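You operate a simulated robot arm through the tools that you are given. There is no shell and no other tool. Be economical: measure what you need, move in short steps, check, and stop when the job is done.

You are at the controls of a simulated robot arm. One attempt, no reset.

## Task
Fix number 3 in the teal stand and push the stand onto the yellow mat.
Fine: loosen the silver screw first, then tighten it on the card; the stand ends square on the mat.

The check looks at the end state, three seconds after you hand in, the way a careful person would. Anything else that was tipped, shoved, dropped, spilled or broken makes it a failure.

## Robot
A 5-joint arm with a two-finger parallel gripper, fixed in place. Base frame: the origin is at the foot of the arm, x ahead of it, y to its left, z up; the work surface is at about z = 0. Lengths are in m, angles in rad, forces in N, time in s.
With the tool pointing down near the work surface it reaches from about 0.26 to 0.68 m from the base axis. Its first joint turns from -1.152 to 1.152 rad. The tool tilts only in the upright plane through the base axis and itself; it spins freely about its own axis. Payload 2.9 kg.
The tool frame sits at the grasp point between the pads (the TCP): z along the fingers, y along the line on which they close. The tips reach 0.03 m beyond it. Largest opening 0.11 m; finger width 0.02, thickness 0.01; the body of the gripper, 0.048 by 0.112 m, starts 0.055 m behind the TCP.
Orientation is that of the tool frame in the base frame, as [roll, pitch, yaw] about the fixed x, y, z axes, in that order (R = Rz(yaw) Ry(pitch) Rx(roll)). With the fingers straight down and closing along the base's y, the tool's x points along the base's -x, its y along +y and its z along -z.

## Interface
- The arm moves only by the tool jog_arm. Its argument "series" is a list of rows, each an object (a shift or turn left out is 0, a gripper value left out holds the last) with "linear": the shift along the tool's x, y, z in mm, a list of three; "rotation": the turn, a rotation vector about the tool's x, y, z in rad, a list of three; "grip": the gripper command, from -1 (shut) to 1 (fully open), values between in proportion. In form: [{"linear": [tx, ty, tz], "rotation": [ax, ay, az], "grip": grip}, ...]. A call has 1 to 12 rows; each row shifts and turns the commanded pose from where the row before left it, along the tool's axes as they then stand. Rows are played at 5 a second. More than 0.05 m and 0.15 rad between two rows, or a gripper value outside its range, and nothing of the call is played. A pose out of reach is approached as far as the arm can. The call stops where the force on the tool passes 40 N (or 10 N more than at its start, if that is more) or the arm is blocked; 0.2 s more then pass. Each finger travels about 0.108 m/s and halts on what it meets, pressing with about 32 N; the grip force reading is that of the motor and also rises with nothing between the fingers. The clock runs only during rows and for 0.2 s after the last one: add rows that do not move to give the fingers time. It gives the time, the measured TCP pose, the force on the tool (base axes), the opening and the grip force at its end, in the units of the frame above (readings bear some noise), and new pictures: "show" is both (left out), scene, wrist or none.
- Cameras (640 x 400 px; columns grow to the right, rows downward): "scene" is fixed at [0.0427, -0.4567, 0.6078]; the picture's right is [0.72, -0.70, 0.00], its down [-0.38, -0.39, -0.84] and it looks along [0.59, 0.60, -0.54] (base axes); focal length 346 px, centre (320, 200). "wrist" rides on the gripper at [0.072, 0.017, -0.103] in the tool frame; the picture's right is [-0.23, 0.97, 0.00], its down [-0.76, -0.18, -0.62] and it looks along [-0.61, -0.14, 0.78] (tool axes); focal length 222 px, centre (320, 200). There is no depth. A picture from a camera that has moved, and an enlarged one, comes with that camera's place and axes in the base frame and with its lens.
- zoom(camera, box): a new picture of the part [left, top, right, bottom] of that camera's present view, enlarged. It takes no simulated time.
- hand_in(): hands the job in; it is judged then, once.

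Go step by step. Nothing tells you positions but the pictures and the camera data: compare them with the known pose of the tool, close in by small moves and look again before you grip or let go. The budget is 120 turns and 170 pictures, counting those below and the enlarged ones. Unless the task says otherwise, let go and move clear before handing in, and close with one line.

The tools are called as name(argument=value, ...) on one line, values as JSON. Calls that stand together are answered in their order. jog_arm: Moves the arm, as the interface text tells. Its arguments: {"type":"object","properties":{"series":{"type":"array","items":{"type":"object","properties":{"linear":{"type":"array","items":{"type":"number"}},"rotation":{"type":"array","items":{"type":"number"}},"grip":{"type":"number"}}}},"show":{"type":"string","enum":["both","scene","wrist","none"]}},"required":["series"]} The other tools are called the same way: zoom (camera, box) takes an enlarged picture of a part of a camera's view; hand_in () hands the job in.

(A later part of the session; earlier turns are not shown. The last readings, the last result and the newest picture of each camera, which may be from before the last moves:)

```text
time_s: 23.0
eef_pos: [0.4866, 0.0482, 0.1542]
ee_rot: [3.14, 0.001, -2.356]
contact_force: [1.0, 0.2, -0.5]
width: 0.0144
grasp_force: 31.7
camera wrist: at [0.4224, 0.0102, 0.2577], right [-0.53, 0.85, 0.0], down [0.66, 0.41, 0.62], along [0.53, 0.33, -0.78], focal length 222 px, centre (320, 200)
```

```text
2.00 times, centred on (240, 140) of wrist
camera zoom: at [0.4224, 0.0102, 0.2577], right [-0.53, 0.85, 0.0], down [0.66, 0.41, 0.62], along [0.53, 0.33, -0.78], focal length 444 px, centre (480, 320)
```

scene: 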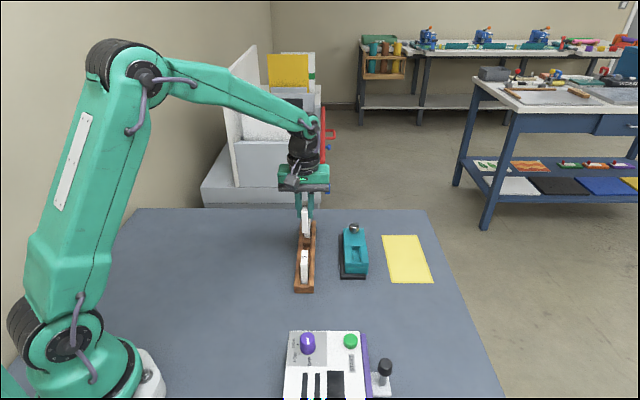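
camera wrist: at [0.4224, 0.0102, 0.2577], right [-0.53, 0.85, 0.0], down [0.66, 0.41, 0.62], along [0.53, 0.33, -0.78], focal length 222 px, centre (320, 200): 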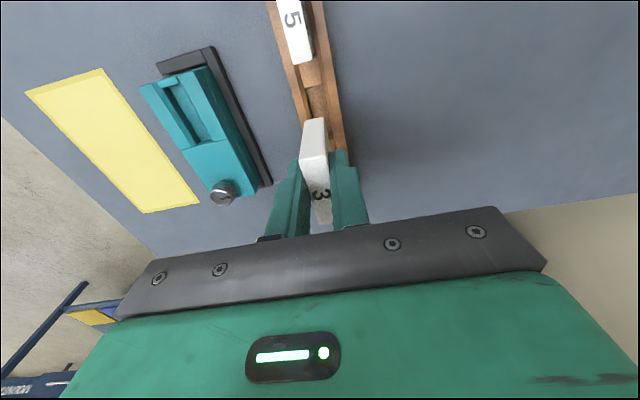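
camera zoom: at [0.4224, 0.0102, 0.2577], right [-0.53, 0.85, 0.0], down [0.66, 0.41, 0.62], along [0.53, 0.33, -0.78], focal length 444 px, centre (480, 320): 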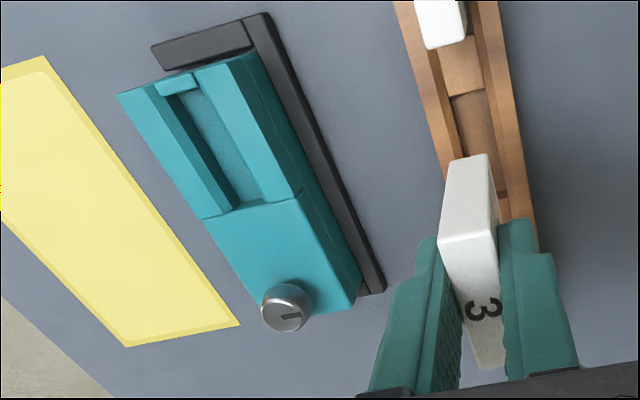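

The card is out cleanly. Before moving I enlarge the card and the slot to compare their lengths.

zoom(camera="scene", box=[340, 225, 376, 285])

zoom(camera="wrist", box=[130, 40, 280, 160])

zoom(camera="scene", box=[285, 190, 335, 290])

```text
6.67 times, centred on (358, 255) of scene
camera zoom: at [0.0427, -0.4567, 0.6078], right [0.72, -0.7, 0.0], down [-0.38, -0.39, -0.84], along [0.59, 0.6, -0.54], focal length 2308 px, centre (67, -167)
```

zoom: 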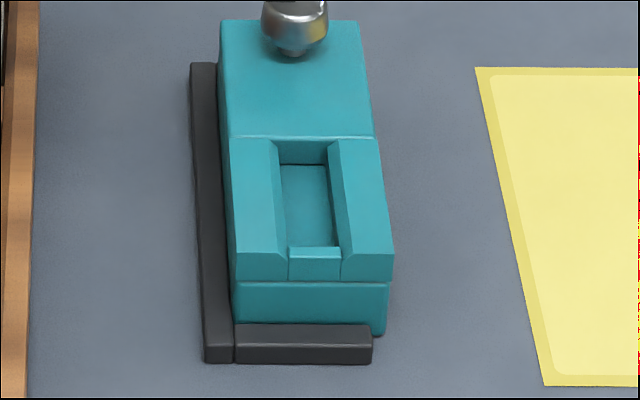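

```text
3.33 times, centred on (205, 100) of wrist
camera zoom: at [0.4224, 0.0102, 0.2577], right [-0.53, 0.85, 0.0], down [0.66, 0.41, 0.62], along [0.53, 0.33, -0.78], focal length 740 px, centre (703, 533)
```

zoom: 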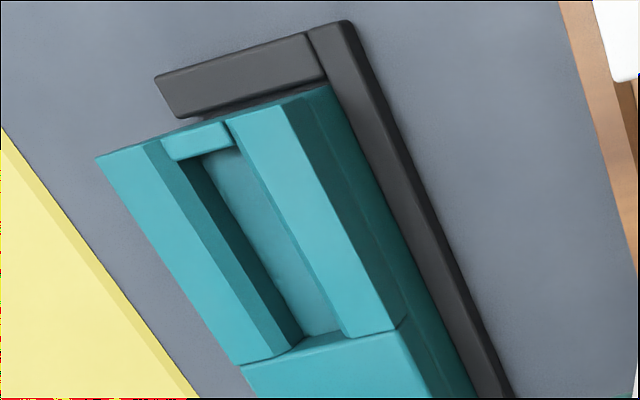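

```text
4.00 times, centred on (310, 240) of scene
camera zoom: at [0.0427, -0.4567, 0.6078], right [0.72, -0.7, 0.0], down [-0.38, -0.39, -0.84], along [0.59, 0.6, -0.54], focal length 1385 px, centre (360, 40)
```

zoom: 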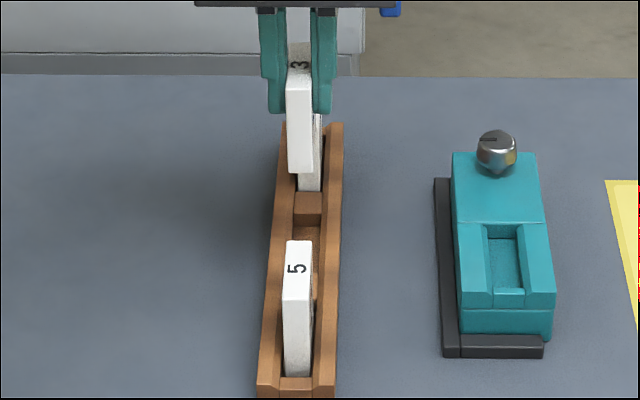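

The slot is roughly 56 mm long and 18 mm wide, centred at about (0.552, -0.064), with its floor near z 0.025. The 14×51 mm card fits. I carry it over.

jog_arm(series=[{"linear": [11, -41, 0]}, {"linear": [11, -42, 0]}, {"linear": [11, -42, 0]}, {}, {}])

zoom(camera="scene", box=[320, 190, 400, 290])

zoom(camera="wrist", box=[240, 60, 400, 240])

```text
time_s: 24.2
eef_pos: [0.551, -0.0637, 0.1507]
ee_rot: [3.142, 0.0, -2.355]
contact_force: [-0.2, 0.2, -1.1]
width: 0.0141
grasp_force: 32.0
camera wrist: at [0.4882, -0.1017, 0.2535], right [-0.53, 0.85, 0.0], down [0.66, 0.41, 0.62], along [0.53, 0.33, -0.78], focal length 222 px, centre (320, 200)
```

scene: 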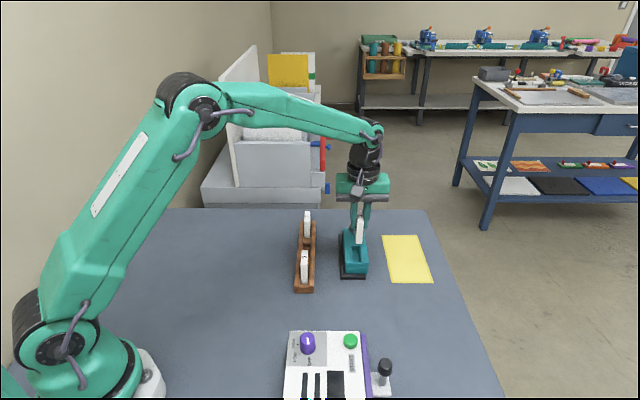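
wrist: 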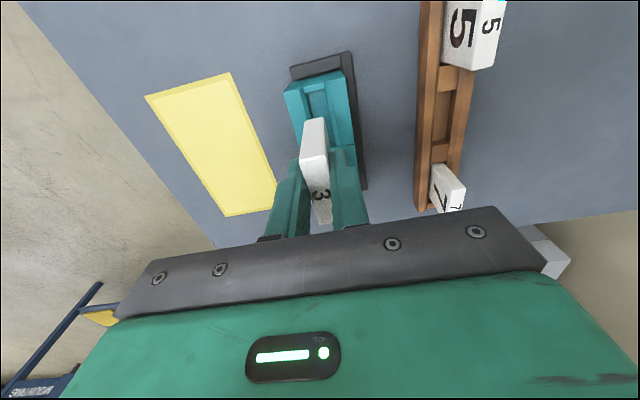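

```text
4.00 times, centred on (360, 240) of scene
camera zoom: at [0.0427, -0.4567, 0.6078], right [0.71, -0.7, 0.0], down [-0.38, -0.39, -0.84], along [0.59, 0.6, -0.54], focal length 1385 px, centre (160, 40)
```

zoom: 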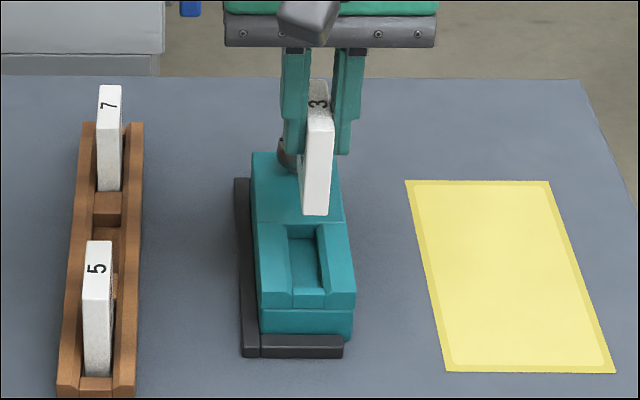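

```text
2.22 times, centred on (320, 150) of wrist
camera zoom: at [0.4882, -0.1017, 0.2535], right [-0.53, 0.85, 0.0], down [0.66, 0.41, 0.62], along [0.53, 0.33, -0.78], focal length 494 px, centre (320, 311)
```

zoom: 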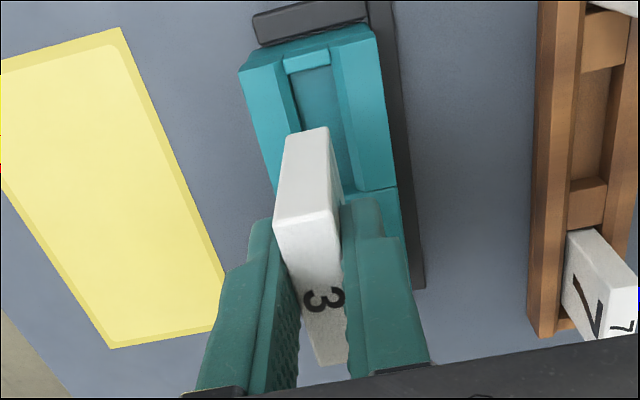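

The card is over the slot; I nudge it slightly and descend until it's just above the jaws, then check.

jog_arm(series=[{"linear": [-1, 0.7, 15]}, {"linear": [0, 0, 15]}, {"linear": [0, 0, 13]}, {}, {}], show="wrist")

zoom(camera="scene", box=[335, 215, 385, 285])

zoom(camera="wrist", box=[260, 60, 380, 200])

```text
time_s: 25.4
eef_pos: [0.5524, -0.0611, 0.1077]
ee_rot: [3.141, 0.0, -2.357]
contact_force: [0.1, -0.1, -0.7]
width: 0.0143
grasp_force: 31.7
camera wrist: at [0.4881, -0.1005, 0.2106], right [-0.53, 0.85, 0.0], down [0.66, 0.41, 0.62], along [0.53, 0.33, -0.78], focal length 222 px, centre (320, 200)
```

wrist: 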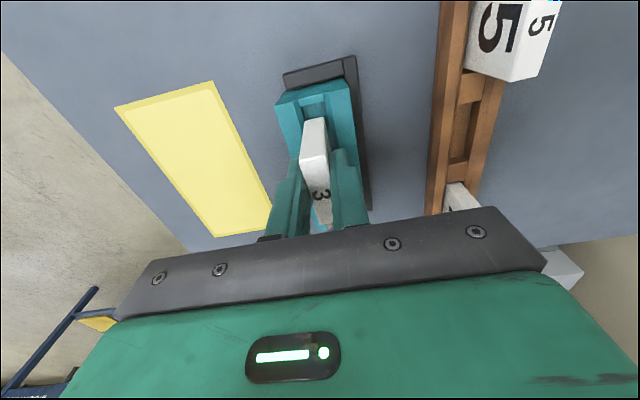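

```text
5.71 times, centred on (360, 250) of scene
camera zoom: at [0.0428, -0.4567, 0.6078], right [0.72, -0.7, 0.0], down [-0.38, -0.39, -0.84], along [0.59, 0.6, -0.54], focal length 1979 px, centre (91, -86)
```

zoom: 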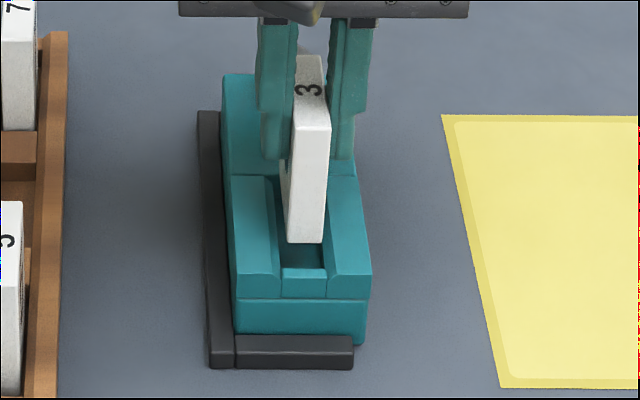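

```text
2.86 times, centred on (320, 130) of wrist
camera zoom: at [0.4881, -0.1005, 0.2106], right [-0.53, 0.85, 0.0], down [0.66, 0.41, 0.62], along [0.53, 0.33, -0.78], focal length 635 px, centre (320, 400)
```

zoom: 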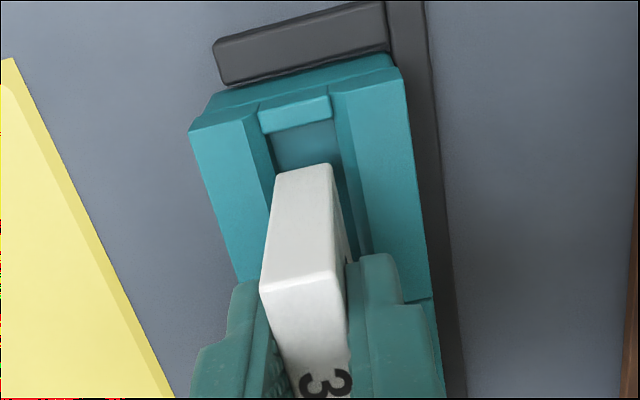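

Laterally good; the card needs about 2.5 mm toward the near lip. I shift it and lower into the slot in small steps.

jog_arm(series=[{"linear": [2.5, 0, 4]}, {"linear": [0, 0, 4]}, {"linear": [0, 0, 4]}, {"linear": [0, 0, 3]}, {}], show="none")

zoom(camera="scene", box=[335, 215, 385, 285])

zoom(camera="wrist", box=[260, 60, 380, 200])

```text
time_s: 26.6
eef_pos: [0.5497, -0.0656, 0.0932]
ee_rot: [3.141, 0.0, -2.356]
contact_force: [0.0, 1.2, 0.5]
width: 0.0142
grasp_force: 31.6
```

```text
5.71 times, centred on (360, 250) of scene
camera zoom: at [0.0428, -0.4567, 0.6078], right [0.72, -0.7, 0.0], down [-0.38, -0.39, -0.84], along [0.59, 0.6, -0.54], focal length 1979 px, centre (91, -86)
```

zoom: 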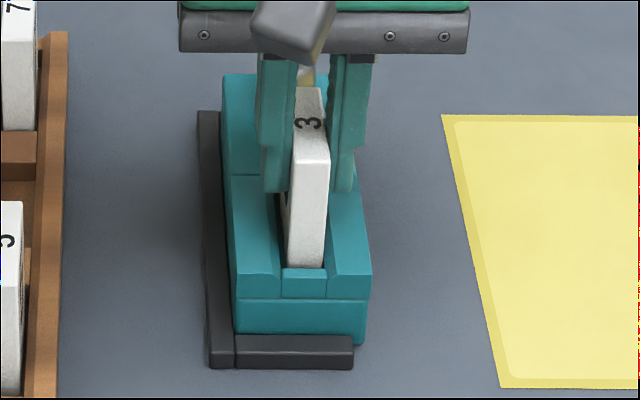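

```text
2.86 times, centred on (320, 130) of wrist
camera zoom: at [0.4865, -0.1028, 0.1956], right [-0.53, 0.85, 0.0], down [0.66, 0.41, 0.62], along [0.53, 0.33, -0.78], focal length 635 px, centre (320, 400)
```

zoom: 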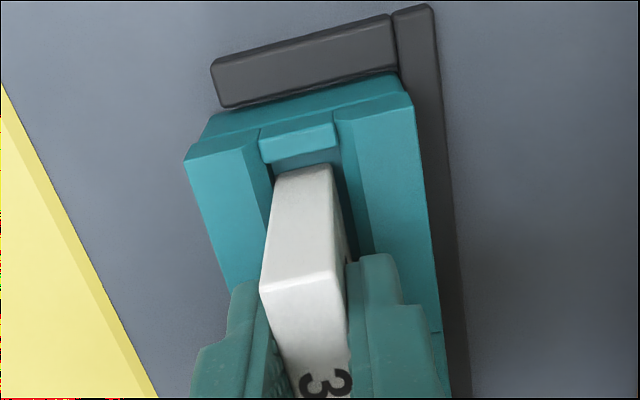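

The card is entering the slot cleanly. I continue down until it seats.

jog_arm(series=[{"linear": [0, 0.5, 3]}, {"linear": [0, 0, 2]}, {"linear": [0, 0, 2]}, {}], show="none")

zoom(camera="scene", box=[335, 215, 385, 285])

zoom(camera="wrist", box=[260, 60, 380, 200])

```text
time_s: 27.6
eef_pos: [0.5513, -0.066, 0.088]
ee_rot: [-3.138, 0.004, -2.356]
contact_force: [-4.2, 5.1, 24.5]
width: 0.0145
grasp_force: 31.7
```

```text
5.71 times, centred on (360, 250) of scene
camera zoom: at [0.0426, -0.4567, 0.6078], right [0.72, -0.7, 0.0], down [-0.38, -0.39, -0.84], along [0.59, 0.6, -0.54], focal length 1979 px, centre (91, -86)
```

zoom: 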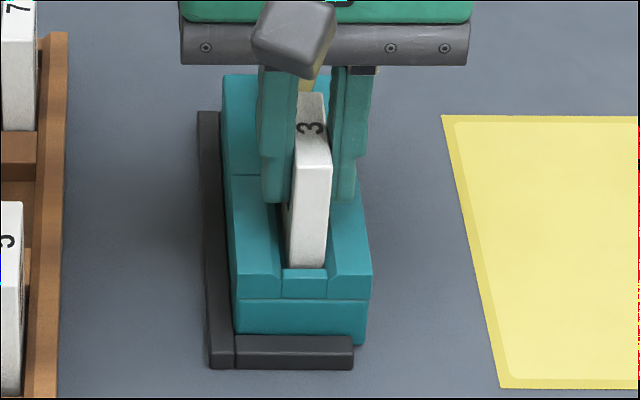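

```text
2.86 times, centred on (320, 130) of wrist
camera zoom: at [0.4869, -0.1032, 0.1897], right [-0.53, 0.85, 0.0], down [0.66, 0.41, 0.63], along [0.53, 0.33, -0.78], focal length 635 px, centre (320, 400)
```

zoom: 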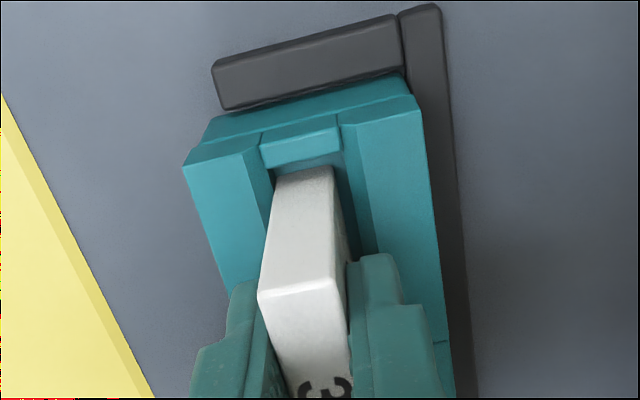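

It has contacted, with some side load from the mat-side jaw. I relax, shift slightly away from that jaw, and press again.

jog_arm(series=[{"linear": [0, 0, -2.5]}, {"linear": [0, 1.3, 0]}, {"linear": [0, 0, 2]}, {"linear": [0, 0, 1]}, {}], show="none")

zoom(camera="scene", box=[335, 215, 385, 285])

zoom(camera="wrist", box=[260, 60, 380, 200])

```text
time_s: 28.8
eef_pos: [0.5489, -0.0643, 0.0865]
ee_rot: [-3.141, 0.001, -2.356]
contact_force: [-6.4, -3.7, 18.4]
width: 0.0142
grasp_force: 31.2
```

```text
5.71 times, centred on (360, 250) of scene
camera zoom: at [0.0426, -0.4567, 0.6078], right [0.72, -0.7, 0.0], down [-0.38, -0.39, -0.84], along [0.59, 0.6, -0.54], focal length 1979 px, centre (91, -86)
```

zoom: 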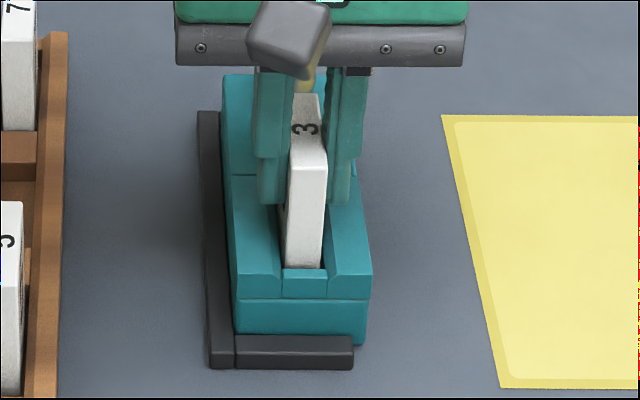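

```text
2.86 times, centred on (320, 130) of wrist
camera zoom: at [0.4851, -0.1024, 0.1899], right [-0.53, 0.85, 0.0], down [0.66, 0.41, 0.62], along [0.53, 0.33, -0.78], focal length 635 px, centre (320, 400)
```

zoom: 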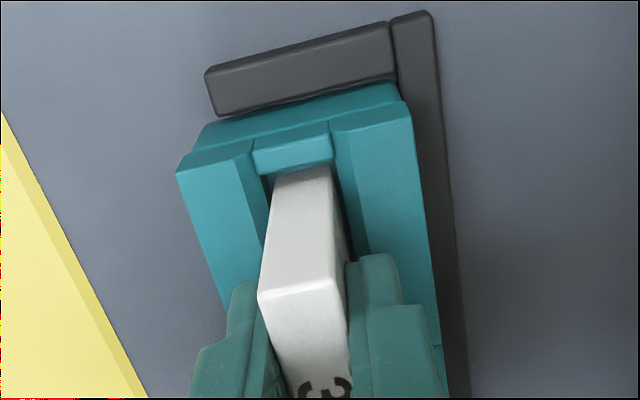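

The card looks seated (the height matches the floor estimate). I open and lift clear to check it stands upright.

jog_arm(series=[{"linear": [0, 0, -0.8]}, {"grip": -0.7}, {"grip": -0.4}, {}, {"linear": [0, 0, -25]}, {"linear": [0, 0, -45]}, {}])

zoom(camera="scene", box=[335, 205, 385, 285])

zoom(camera="wrist", box=[240, 40, 400, 200])

```text
time_s: 30.4
eef_pos: [0.549, -0.064, 0.157]
ee_rot: [-3.141, 0.001, -2.356]
contact_force: [0.3, 0.0, 0.2]
width: 0.033
grasp_force: 0.1
camera wrist: at [0.4854, -0.1018, 0.2602], right [-0.53, 0.85, 0.0], down [0.66, 0.41, 0.62], along [0.53, 0.33, -0.78], focal length 222 px, centre (320, 200)
```

scene: 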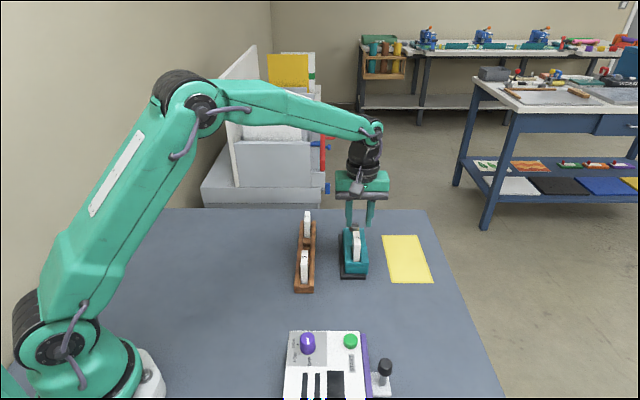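
wrist: 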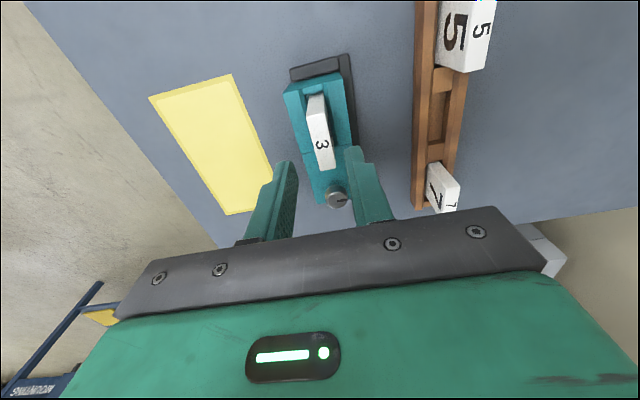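

```text
5.00 times, centred on (360, 245) of scene
camera zoom: at [0.0427, -0.4567, 0.6078], right [0.72, -0.7, 0.0], down [-0.38, -0.39, -0.84], along [0.59, 0.6, -0.54], focal length 1731 px, centre (120, -25)
```

zoom: 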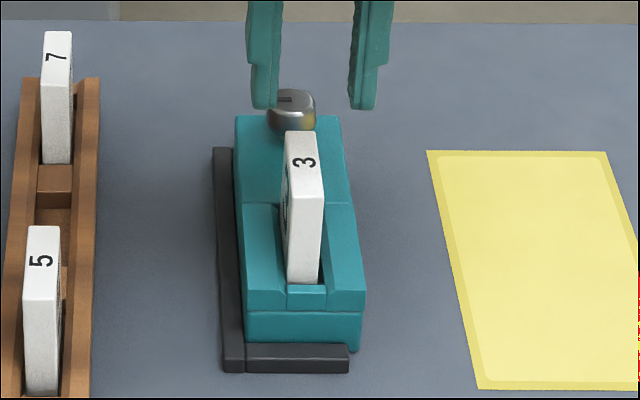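

```text
2.50 times, centred on (320, 120) of wrist
camera zoom: at [0.4854, -0.1018, 0.2602], right [-0.53, 0.85, 0.0], down [0.66, 0.41, 0.62], along [0.53, 0.33, -0.78], focal length 555 px, centre (320, 400)
```

zoom: 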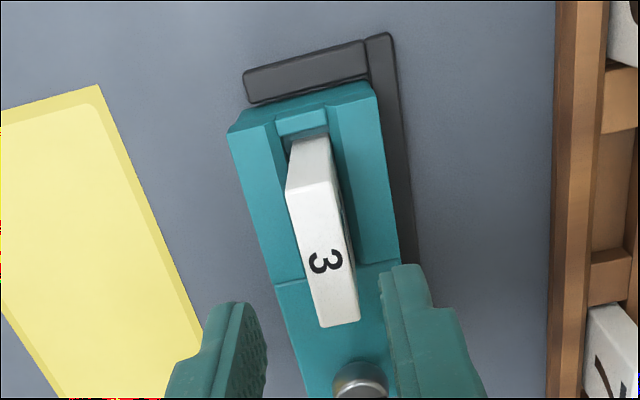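

Card 3 stands upright in the slot. Now I go to the screw at about (0.6095, -0.0057) with the fingers opened.

jog_arm(series=[{"linear": [-28, -0.5, 0], "grip": 0.0}, {"linear": [-28, -0.5, 0]}, {"linear": [-28, -0.6, 0]}, {"linear": [0, 0, 25]}, {"linear": [0, 0, 25]}, {}])

zoom(camera="scene", box=[335, 195, 395, 285])

```text
time_s: 31.8
eef_pos: [0.6108, -0.0042, 0.107]
ee_rot: [3.141, 0.0, -2.355]
contact_force: [-0.1, 0.2, 0.5]
width: 0.0547
grasp_force: 0.2
camera wrist: at [0.5478, -0.0435, 0.2101], right [-0.53, 0.85, 0.0], down [0.66, 0.41, 0.62], along [0.53, 0.33, -0.78], focal length 222 px, centre (320, 200)
```

scene: 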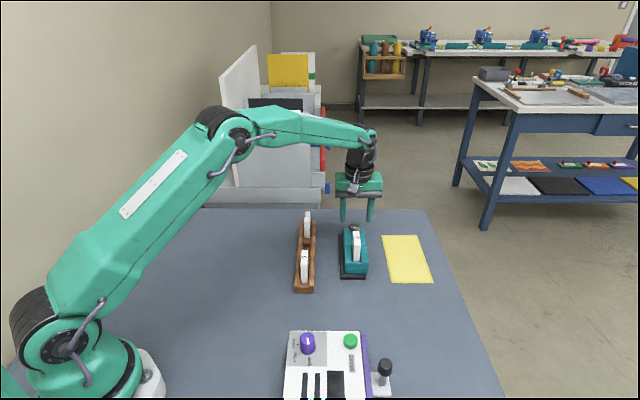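
wrist: 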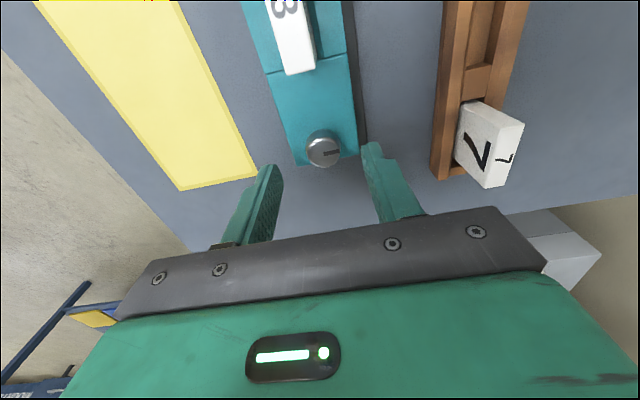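

```text
4.44 times, centred on (365, 240) of scene
camera zoom: at [0.0428, -0.4567, 0.6078], right [0.72, -0.7, 0.0], down [-0.38, -0.39, -0.84], along [0.59, 0.6, -0.54], focal length 1539 px, centre (120, 22)
```

zoom: 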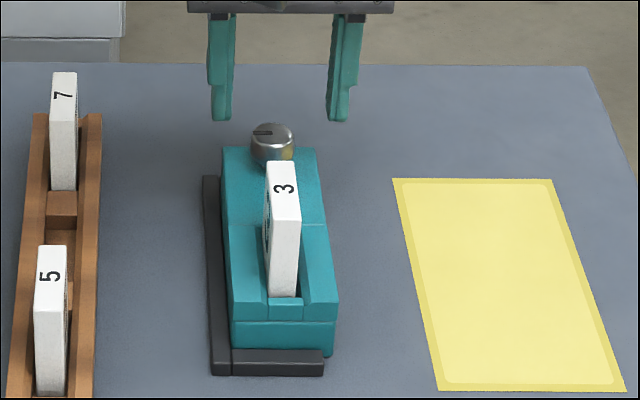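

The fingers are roughly 2 mm off towards the mat and far end. I correct, descend around the knob and look again.

jog_arm(series=[{"linear": [2, 2.2, 0]}, {"linear": [0, 0, 15]}, {"linear": [0, 0, 14.5]}, {}])

zoom(camera="scene", box=[335, 195, 395, 285])

zoom(camera="wrist", box=[240, 100, 400, 240])

```text
time_s: 32.8
eef_pos: [0.6076, -0.0062, 0.0779]
ee_rot: [-3.14, 0.0, -2.355]
contact_force: [-0.4, 0.3, -0.6]
width: 0.0551
grasp_force: 0.1
camera wrist: at [0.5429, -0.0438, 0.1792], right [-0.53, 0.85, 0.0], down [0.66, 0.41, 0.62], along [0.53, 0.33, -0.78], focal length 222 px, centre (320, 200)
```

scene: 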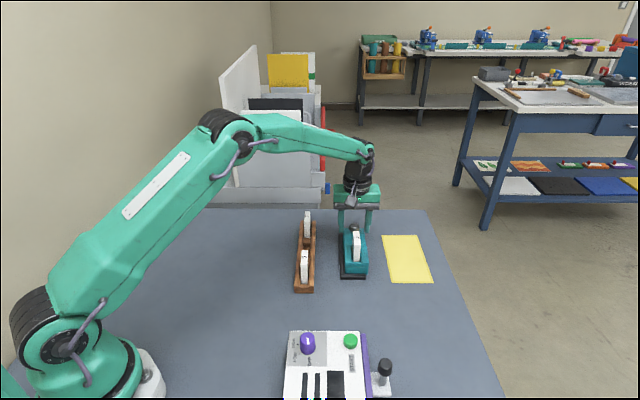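
wrist: 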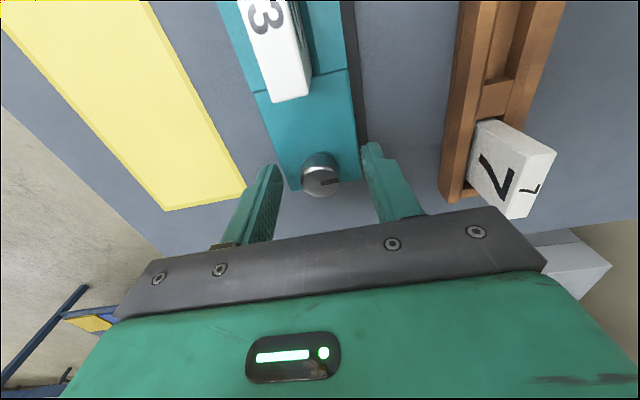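

```text
4.44 times, centred on (365, 240) of scene
camera zoom: at [0.0427, -0.4567, 0.6078], right [0.72, -0.7, 0.0], down [-0.38, -0.39, -0.84], along [0.59, 0.6, -0.54], focal length 1539 px, centre (120, 22)
```

zoom: 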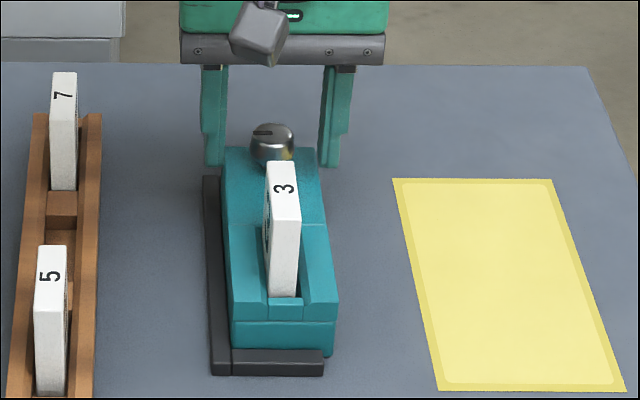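

```text
2.86 times, centred on (320, 170) of wrist
camera zoom: at [0.5429, -0.0438, 0.1792], right [-0.53, 0.85, 0.0], down [0.66, 0.41, 0.62], along [0.53, 0.33, -0.78], focal length 635 px, centre (320, 286)
```

zoom: 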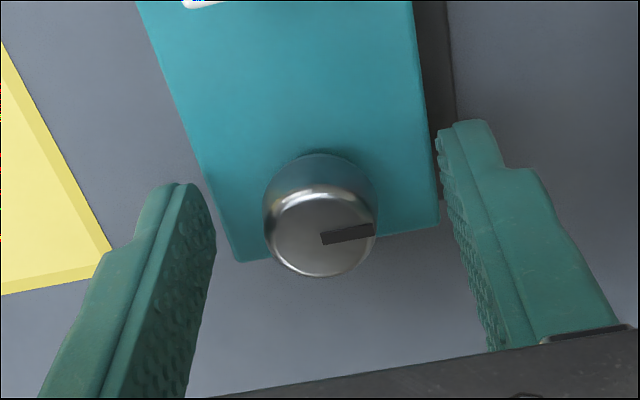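

Laterally centred; the knob is about 3 mm further out. I correct and close.

jog_arm(series=[{"linear": [-3, 0, 0]}, {"grip": -0.4}, {"grip": -1}, {}], show="none")

zoom(camera="scene", box=[335, 195, 395, 285])

zoom(camera="wrist", box=[240, 100, 400, 240])

```text
time_s: 33.8
eef_pos: [0.6091, -0.0034, 0.0763]
ee_rot: [-3.141, -0.001, -2.356]
contact_force: [2.7, -1.4, 0.4]
width: 0.0254
grasp_force: 32.5
```

```text
4.44 times, centred on (365, 240) of scene
camera zoom: at [0.0428, -0.4567, 0.6078], right [0.72, -0.7, 0.0], down [-0.38, -0.39, -0.84], along [0.59, 0.6, -0.54], focal length 1539 px, centre (120, 22)
```

zoom: 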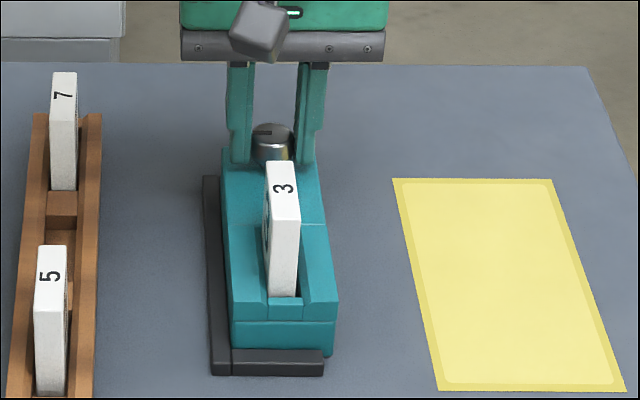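

```text
2.86 times, centred on (320, 170) of wrist
camera zoom: at [0.545, -0.0422, 0.1795], right [-0.53, 0.85, 0.0], down [0.66, 0.41, 0.62], along [0.53, 0.33, -0.78], focal length 635 px, centre (320, 286)
```

zoom: 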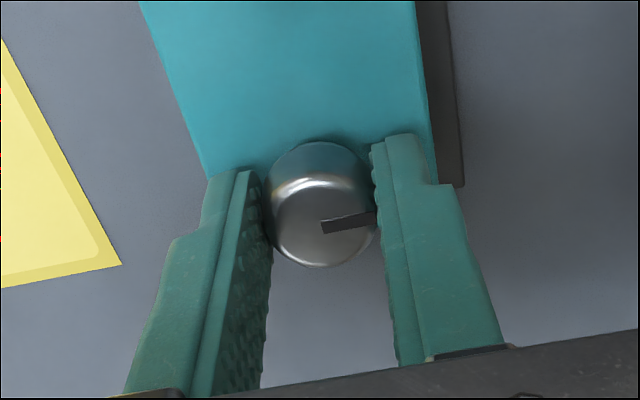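

The knob is gripped well. I tighten clockwise (positive about tool z) in steps.

jog_arm(series=[{"rotation": [0, 0, 0.13]}, {"rotation": [0, 0, 0.13]}, {"rotation": [0, 0, 0.13]}, {"rotation": [0, 0, 0.13]}, {"rotation": [0, 0, 0.13]}, {}], show="none")

zoom(camera="scene", box=[335, 205, 385, 285])

zoom(camera="wrist", box=[240, 60, 400, 240])

```text
time_s: 35.2
eef_pos: [0.6086, -0.0035, 0.0764]
ee_rot: [-3.141, -0.001, -3.007]
contact_force: [5.0, -2.2, -0.2]
width: 0.0255
grasp_force: 32.1
```

```text
5.00 times, centred on (360, 245) of scene
camera zoom: at [0.0428, -0.4567, 0.6078], right [0.72, -0.7, 0.0], down [-0.38, -0.39, -0.84], along [0.59, 0.6, -0.54], focal length 1731 px, centre (120, -25)
```

zoom: 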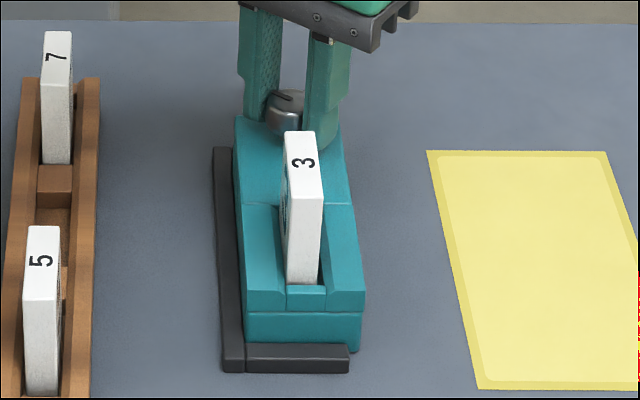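

```text
2.22 times, centred on (320, 150) of wrist
camera zoom: at [0.5338, 0.0042, 0.1796], right [0.1, 1.0, 0.0], down [0.78, -0.07, 0.62], along [0.62, -0.06, -0.78], focal length 494 px, centre (320, 311)
```

zoom: 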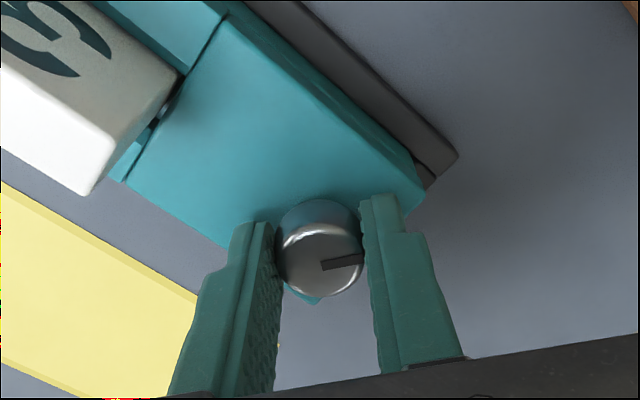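

The knob turns with the gripper and the stand is still. I keep tightening.

jog_arm(series=[{"rotation": [0, 0, 0.13]}, {"rotation": [0, 0, 0.13]}, {"rotation": [0, 0, 0.13]}, {"rotation": [0, 0, 0.13]}, {}], show="none")

zoom(camera="scene", box=[335, 205, 385, 285])

zoom(camera="wrist", box=[240, 60, 400, 240])

```text
time_s: 36.4
eef_pos: [0.6088, -0.0043, 0.0774]
ee_rot: [3.141, 0.0, 2.753]
contact_force: [4.0, -0.8, 0.8]
width: 0.0256
grasp_force: 32.1
```

```text
5.00 times, centred on (360, 245) of scene
camera zoom: at [0.0427, -0.4567, 0.6078], right [0.72, -0.7, 0.0], down [-0.38, -0.39, -0.84], along [0.59, 0.6, -0.54], focal length 1731 px, centre (120, -25)
```

zoom: 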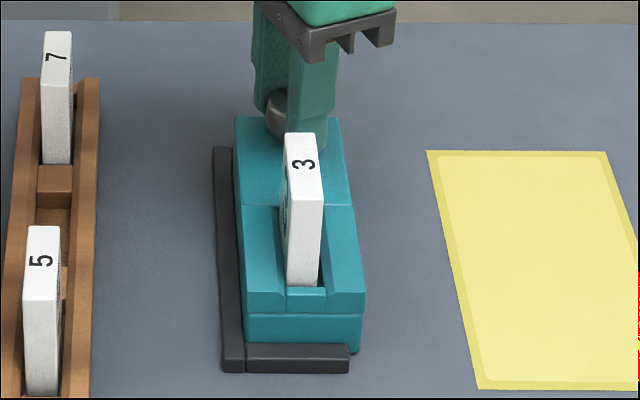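

```text
2.22 times, centred on (320, 150) of wrist
camera zoom: at [0.5463, 0.0397, 0.1795], right [0.58, 0.82, 0.0], down [0.64, -0.45, 0.62], along [0.51, -0.36, -0.78], focal length 494 px, centre (320, 311)
```

zoom: 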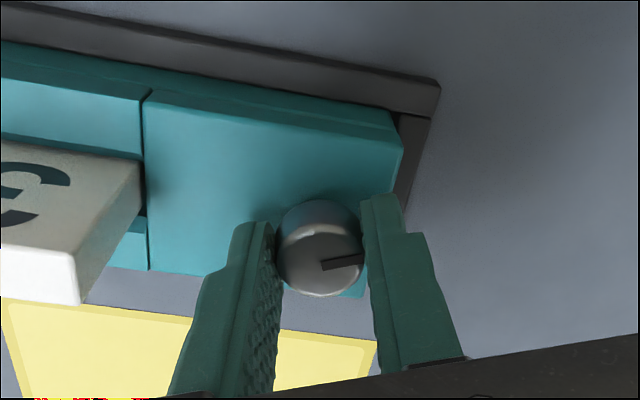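

Turned 1.17 rad and still free. I continue in smaller batches.

jog_arm(series=[{"rotation": [0, 0, 0.13]}, {"rotation": [0, 0, 0.13]}, {"rotation": [0, 0, 0.1]}, {}], show="none")

zoom(camera="scene", box=[335, 205, 385, 285])

zoom(camera="wrist", box=[200, 60, 400, 240])

```text
time_s: 37.4
eef_pos: [0.6097, -0.0046, 0.0771]
ee_rot: [3.14, -0.001, 2.395]
contact_force: [-3.8, 1.1, 6.7]
width: 0.0257
grasp_force: 31.9
```

```text
5.00 times, centred on (360, 245) of scene
camera zoom: at [0.0427, -0.4567, 0.6078], right [0.72, -0.7, 0.0], down [-0.38, -0.39, -0.84], along [0.59, 0.6, -0.54], focal length 1731 px, centre (120, -25)
```

zoom: 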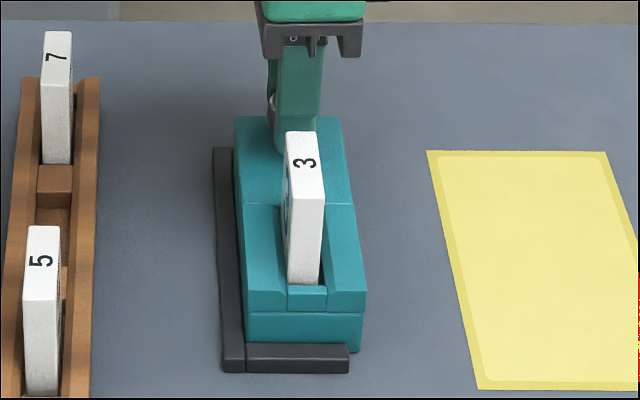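

```text
2.22 times, centred on (300, 150) of wrist
camera zoom: at [0.5667, 0.0588, 0.1795], right [0.83, 0.56, 0.0], down [0.44, -0.65, 0.62], along [0.35, -0.52, -0.78], focal length 494 px, centre (364, 311)
```

zoom: 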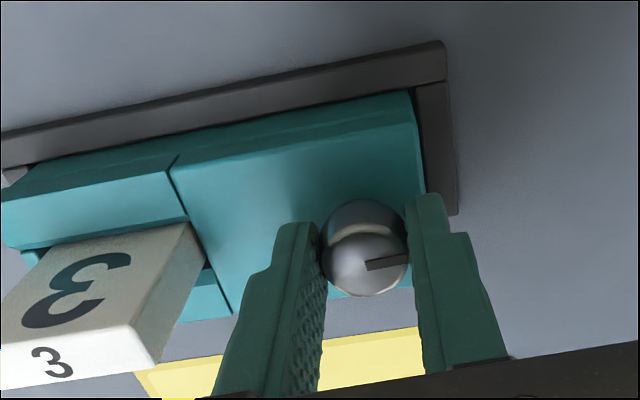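

Force is beginning to build. I continue slightly further and check for resistance.

jog_arm(series=[{"rotation": [0, 0, 0.12]}, {"rotation": [0, 0, 0.12]}, {}], show="none")

zoom(camera="scene", box=[335, 205, 385, 285])

zoom(camera="wrist", box=[200, 60, 400, 240])

```text
time_s: 38.2
eef_pos: [0.6095, -0.0042, 0.0775]
ee_rot: [3.141, 0.001, 2.157]
contact_force: [3.8, 0.6, 0.3]
width: 0.0255
grasp_force: 32.2
```

```text
5.00 times, centred on (360, 245) of scene
camera zoom: at [0.0428, -0.4567, 0.6078], right [0.72, -0.7, 0.0], down [-0.38, -0.39, -0.84], along [0.59, 0.6, -0.54], focal length 1731 px, centre (120, -25)
```

zoom: 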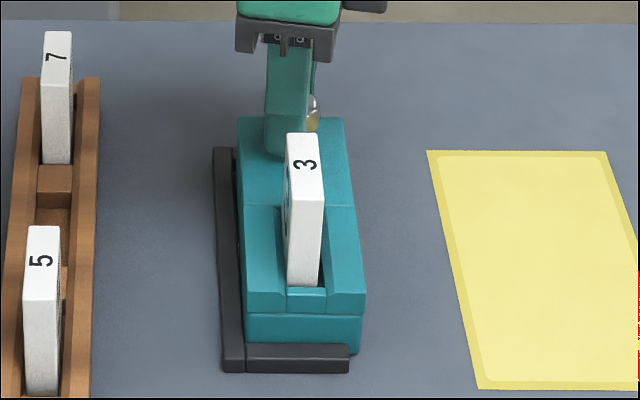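

```text
2.22 times, centred on (300, 150) of wrist
camera zoom: at [0.5815, 0.0669, 0.1794], right [0.94, 0.35, 0.0], down [0.27, -0.73, 0.62], along [0.22, -0.58, -0.78], focal length 494 px, centre (364, 311)
```

zoom: 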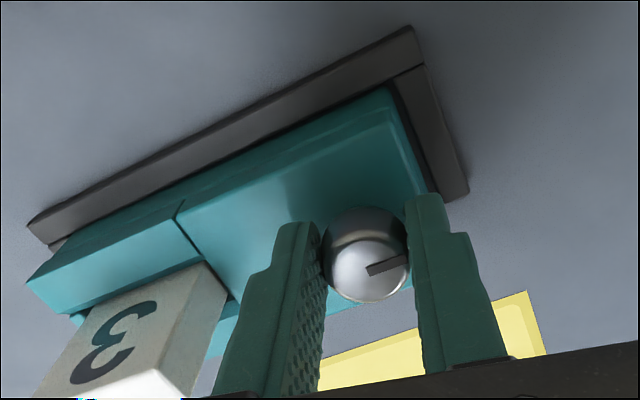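

It is still turning, with the stand's back end lifted about 2 mm off the guide. I look closely at the jaw gap.

zoom(camera="scene", box=[350, 244, 372, 268])

zoom(camera="wrist", box=[200, 140, 300, 210])

```text
16.00 times, centred on (361, 256) of scene
camera zoom: at [0.0428, -0.4567, 0.6078], right [0.72, -0.7, 0.0], down [-0.38, -0.39, -0.84], along [0.59, 0.6, -0.54], focal length 5540 px, centre (-336, -696)
```

zoom: 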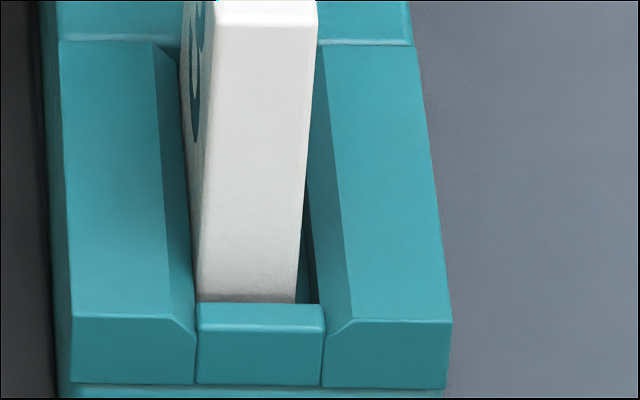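

```text
5.71 times, centred on (250, 175) of wrist
camera zoom: at [0.5815, 0.0669, 0.1794], right [0.94, 0.35, 0.0], down [0.27, -0.73, 0.62], along [0.22, -0.58, -0.78], focal length 1269 px, centre (720, 343)
```

zoom: 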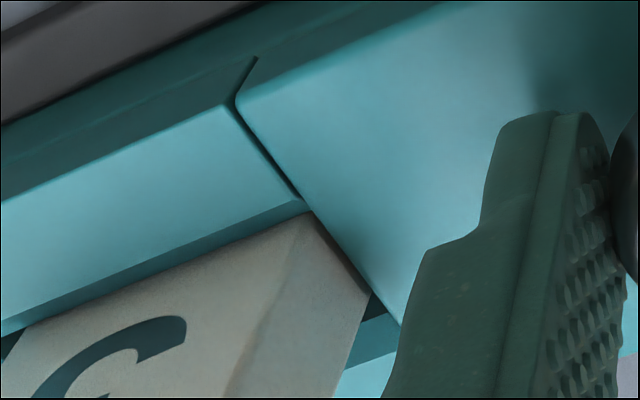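

The jaws still show about a 3 mm gap beside the card, so I continue tightening and watch the gap.

jog_arm(series=[{"rotation": [0, 0, 0.13]}, {"rotation": [0, 0, 0.13]}, {"rotation": [0, 0, 0.13]}, {}], show="wrist")

zoom(camera="scene", box=[335, 205, 385, 285])

zoom(camera="scene", box=[350, 244, 372, 268])

```text
time_s: 39.2
eef_pos: [0.6087, -0.0033, 0.0779]
ee_rot: [3.138, -0.001, 1.766]
contact_force: [10.6, 10.4, 5.3]
width: 0.0254
grasp_force: 31.8
camera wrist: at [0.6103, 0.0721, 0.1804], right [1.0, -0.03, 0.0], down [-0.03, -0.78, 0.62], along [-0.02, -0.62, -0.78], focal length 222 px, centre (320, 200)
```

wrist: 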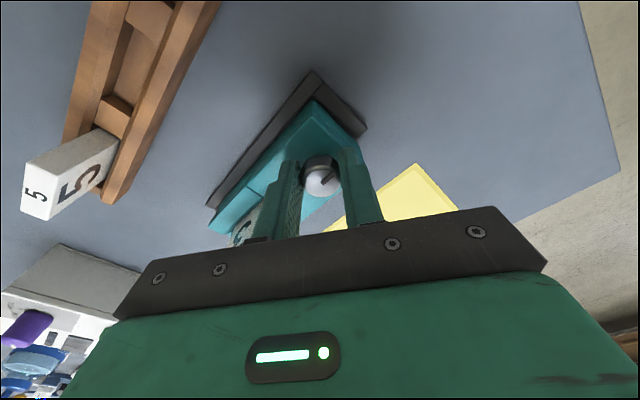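

```text
5.00 times, centred on (360, 245) of scene
camera zoom: at [0.0427, -0.4567, 0.6078], right [0.72, -0.7, 0.0], down [-0.38, -0.39, -0.84], along [0.59, 0.6, -0.54], focal length 1731 px, centre (120, -25)
```

zoom: 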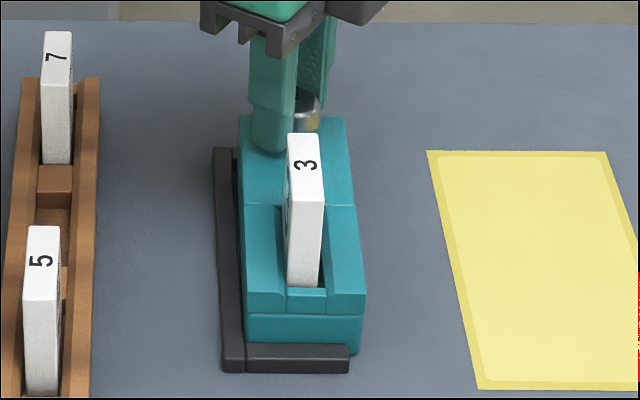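

```text
16.00 times, centred on (361, 256) of scene
camera zoom: at [0.0427, -0.4567, 0.6078], right [0.72, -0.7, 0.0], down [-0.38, -0.39, -0.84], along [0.59, 0.6, -0.54], focal length 5540 px, centre (-336, -696)
```

zoom: 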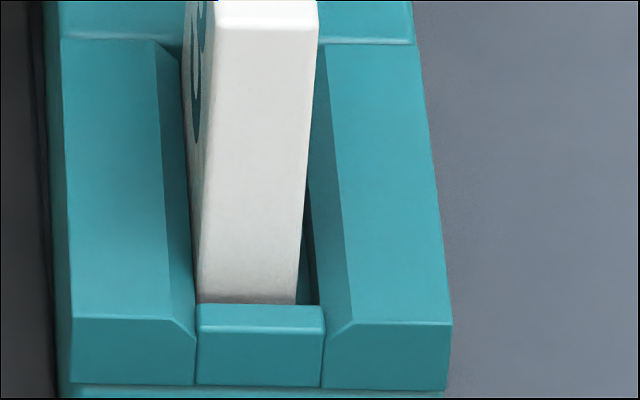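

The mark may have slipped relative to the fingers, meaning the screw is at its tight stop. I check closely.

zoom(camera="wrist", box=[200, 100, 400, 260])

```text
2.50 times, centred on (300, 180) of wrist
camera zoom: at [0.6103, 0.0721, 0.1804], right [1.0, -0.03, 0.0], down [-0.03, -0.78, 0.62], along [-0.02, -0.62, -0.78], focal length 555 px, centre (370, 250)
```

zoom: 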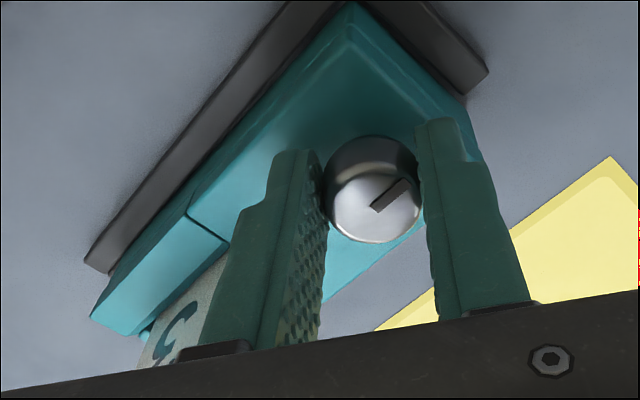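

The knob slipped in the fingers, so the screw is at its tight stop. I release, lift and inspect.

jog_arm(series=[{"grip": -0.2}, {}, {"linear": [0, 0, -35]}, {"linear": [0, 0, -45]}, {}], show="none")

zoom(camera="scene", box=[335, 215, 385, 285])

zoom(camera="scene", box=[350, 244, 372, 268])

```text
time_s: 40.4
eef_pos: [0.6068, -0.0001, 0.1598]
ee_rot: [-3.139, 0.0, 1.766]
contact_force: [0.5, 0.3, 0.0]
width: 0.044
grasp_force: 0.1
```

```text
5.71 times, centred on (360, 250) of scene
camera zoom: at [0.0427, -0.4567, 0.6078], right [0.72, -0.7, 0.0], down [-0.38, -0.39, -0.84], along [0.59, 0.6, -0.54], focal length 1979 px, centre (91, -86)
```

zoom: 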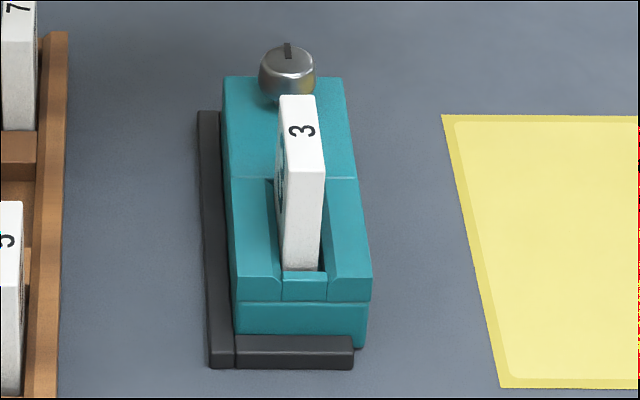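

```text
16.00 times, centred on (361, 256) of scene
camera zoom: at [0.0427, -0.4567, 0.6078], right [0.72, -0.7, 0.0], down [-0.38, -0.39, -0.84], along [0.59, 0.6, -0.54], focal length 5540 px, centre (-336, -696)
```

zoom: 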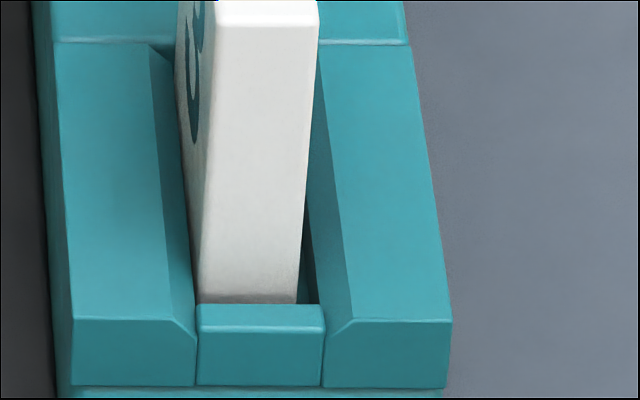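

The mark is back at its original tight direction and the stand sits against the guide. To verify the clamp, I go back over the card for a gentle lift test.

jog_arm(series=[{"rotation": [0, 0, 0.14]}, {"rotation": [0, 0, 0.14]}, {"rotation": [0, 0, 0.14]}, {"rotation": [0, 0, 0.14]}, {"rotation": [0, 0, 0.14]}, {"rotation": [0, 0, 0.14]}, {"rotation": [0, 0, 0.141]}, {"linear": [-43, 2.2, 0]}, {"linear": [-43, 2.3, 0]}, {}])

zoom(camera="scene", box=[330, 185, 390, 285])

```text
time_s: 42.6
eef_pos: [0.55, -0.0663, 0.1565]
ee_rot: [-3.141, 0.0, 0.786]
contact_force: [0.3, 0.0, -0.1]
width: 0.0442
grasp_force: 0.1
camera wrist: at [0.6124, -0.0267, 0.2584], right [0.53, -0.85, 0.0], down [-0.66, -0.41, 0.62], along [-0.53, -0.33, -0.78], focal length 222 px, centre (320, 200)
```

scene: 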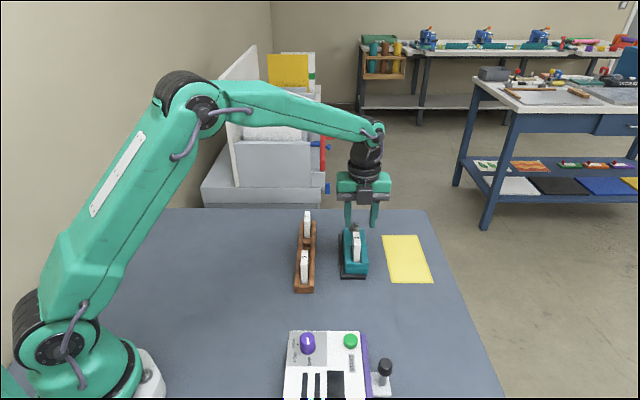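
wrist: 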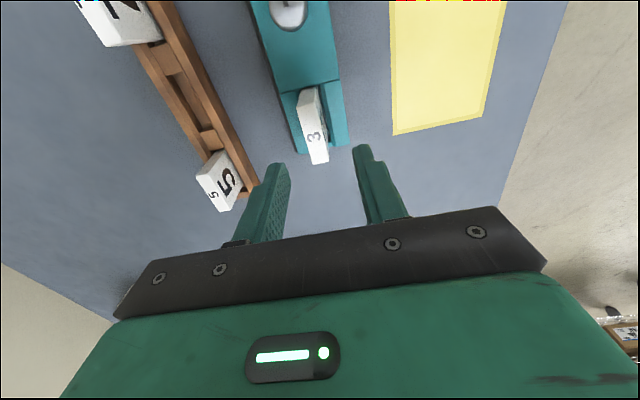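

```text
4.00 times, centred on (360, 235) of scene
camera zoom: at [0.0427, -0.4567, 0.6078], right [0.71, -0.7, 0.0], down [-0.38, -0.39, -0.84], along [0.59, 0.6, -0.54], focal length 1385 px, centre (160, 60)
```

zoom: 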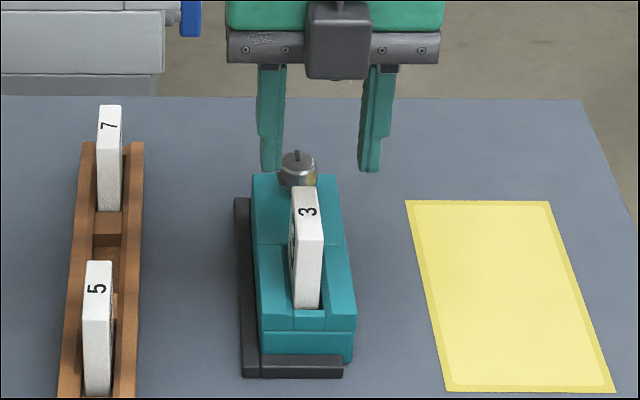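

I lower the fingers around the card top and close on it.

jog_arm(series=[{"linear": [0, -2.5, 30]}, {"linear": [0, 0, 31]}, {}, {"grip": -0.6}, {"grip": -1}, {}], show="none")

zoom(camera="scene", box=[335, 215, 385, 285])

```text
time_s: 44.0
eef_pos: [0.5488, -0.0649, 0.0959]
ee_rot: [3.14, -0.001, 0.787]
contact_force: [-0.1, 1.0, -0.5]
width: 0.0137
grasp_force: 32.6
```

```text
5.71 times, centred on (360, 250) of scene
camera zoom: at [0.0428, -0.4567, 0.6078], right [0.72, -0.7, 0.0], down [-0.38, -0.39, -0.84], along [0.59, 0.6, -0.54], focal length 1979 px, centre (91, -86)
```

zoom: 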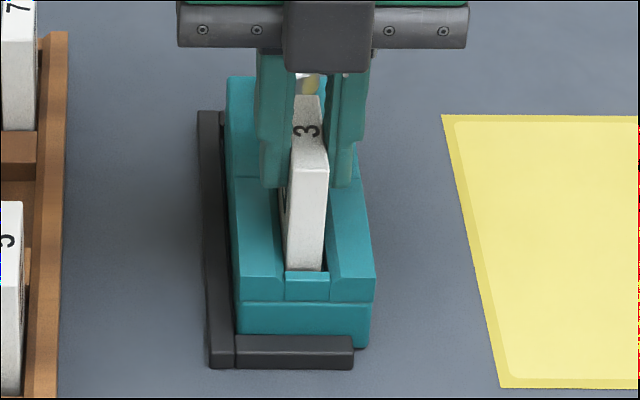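

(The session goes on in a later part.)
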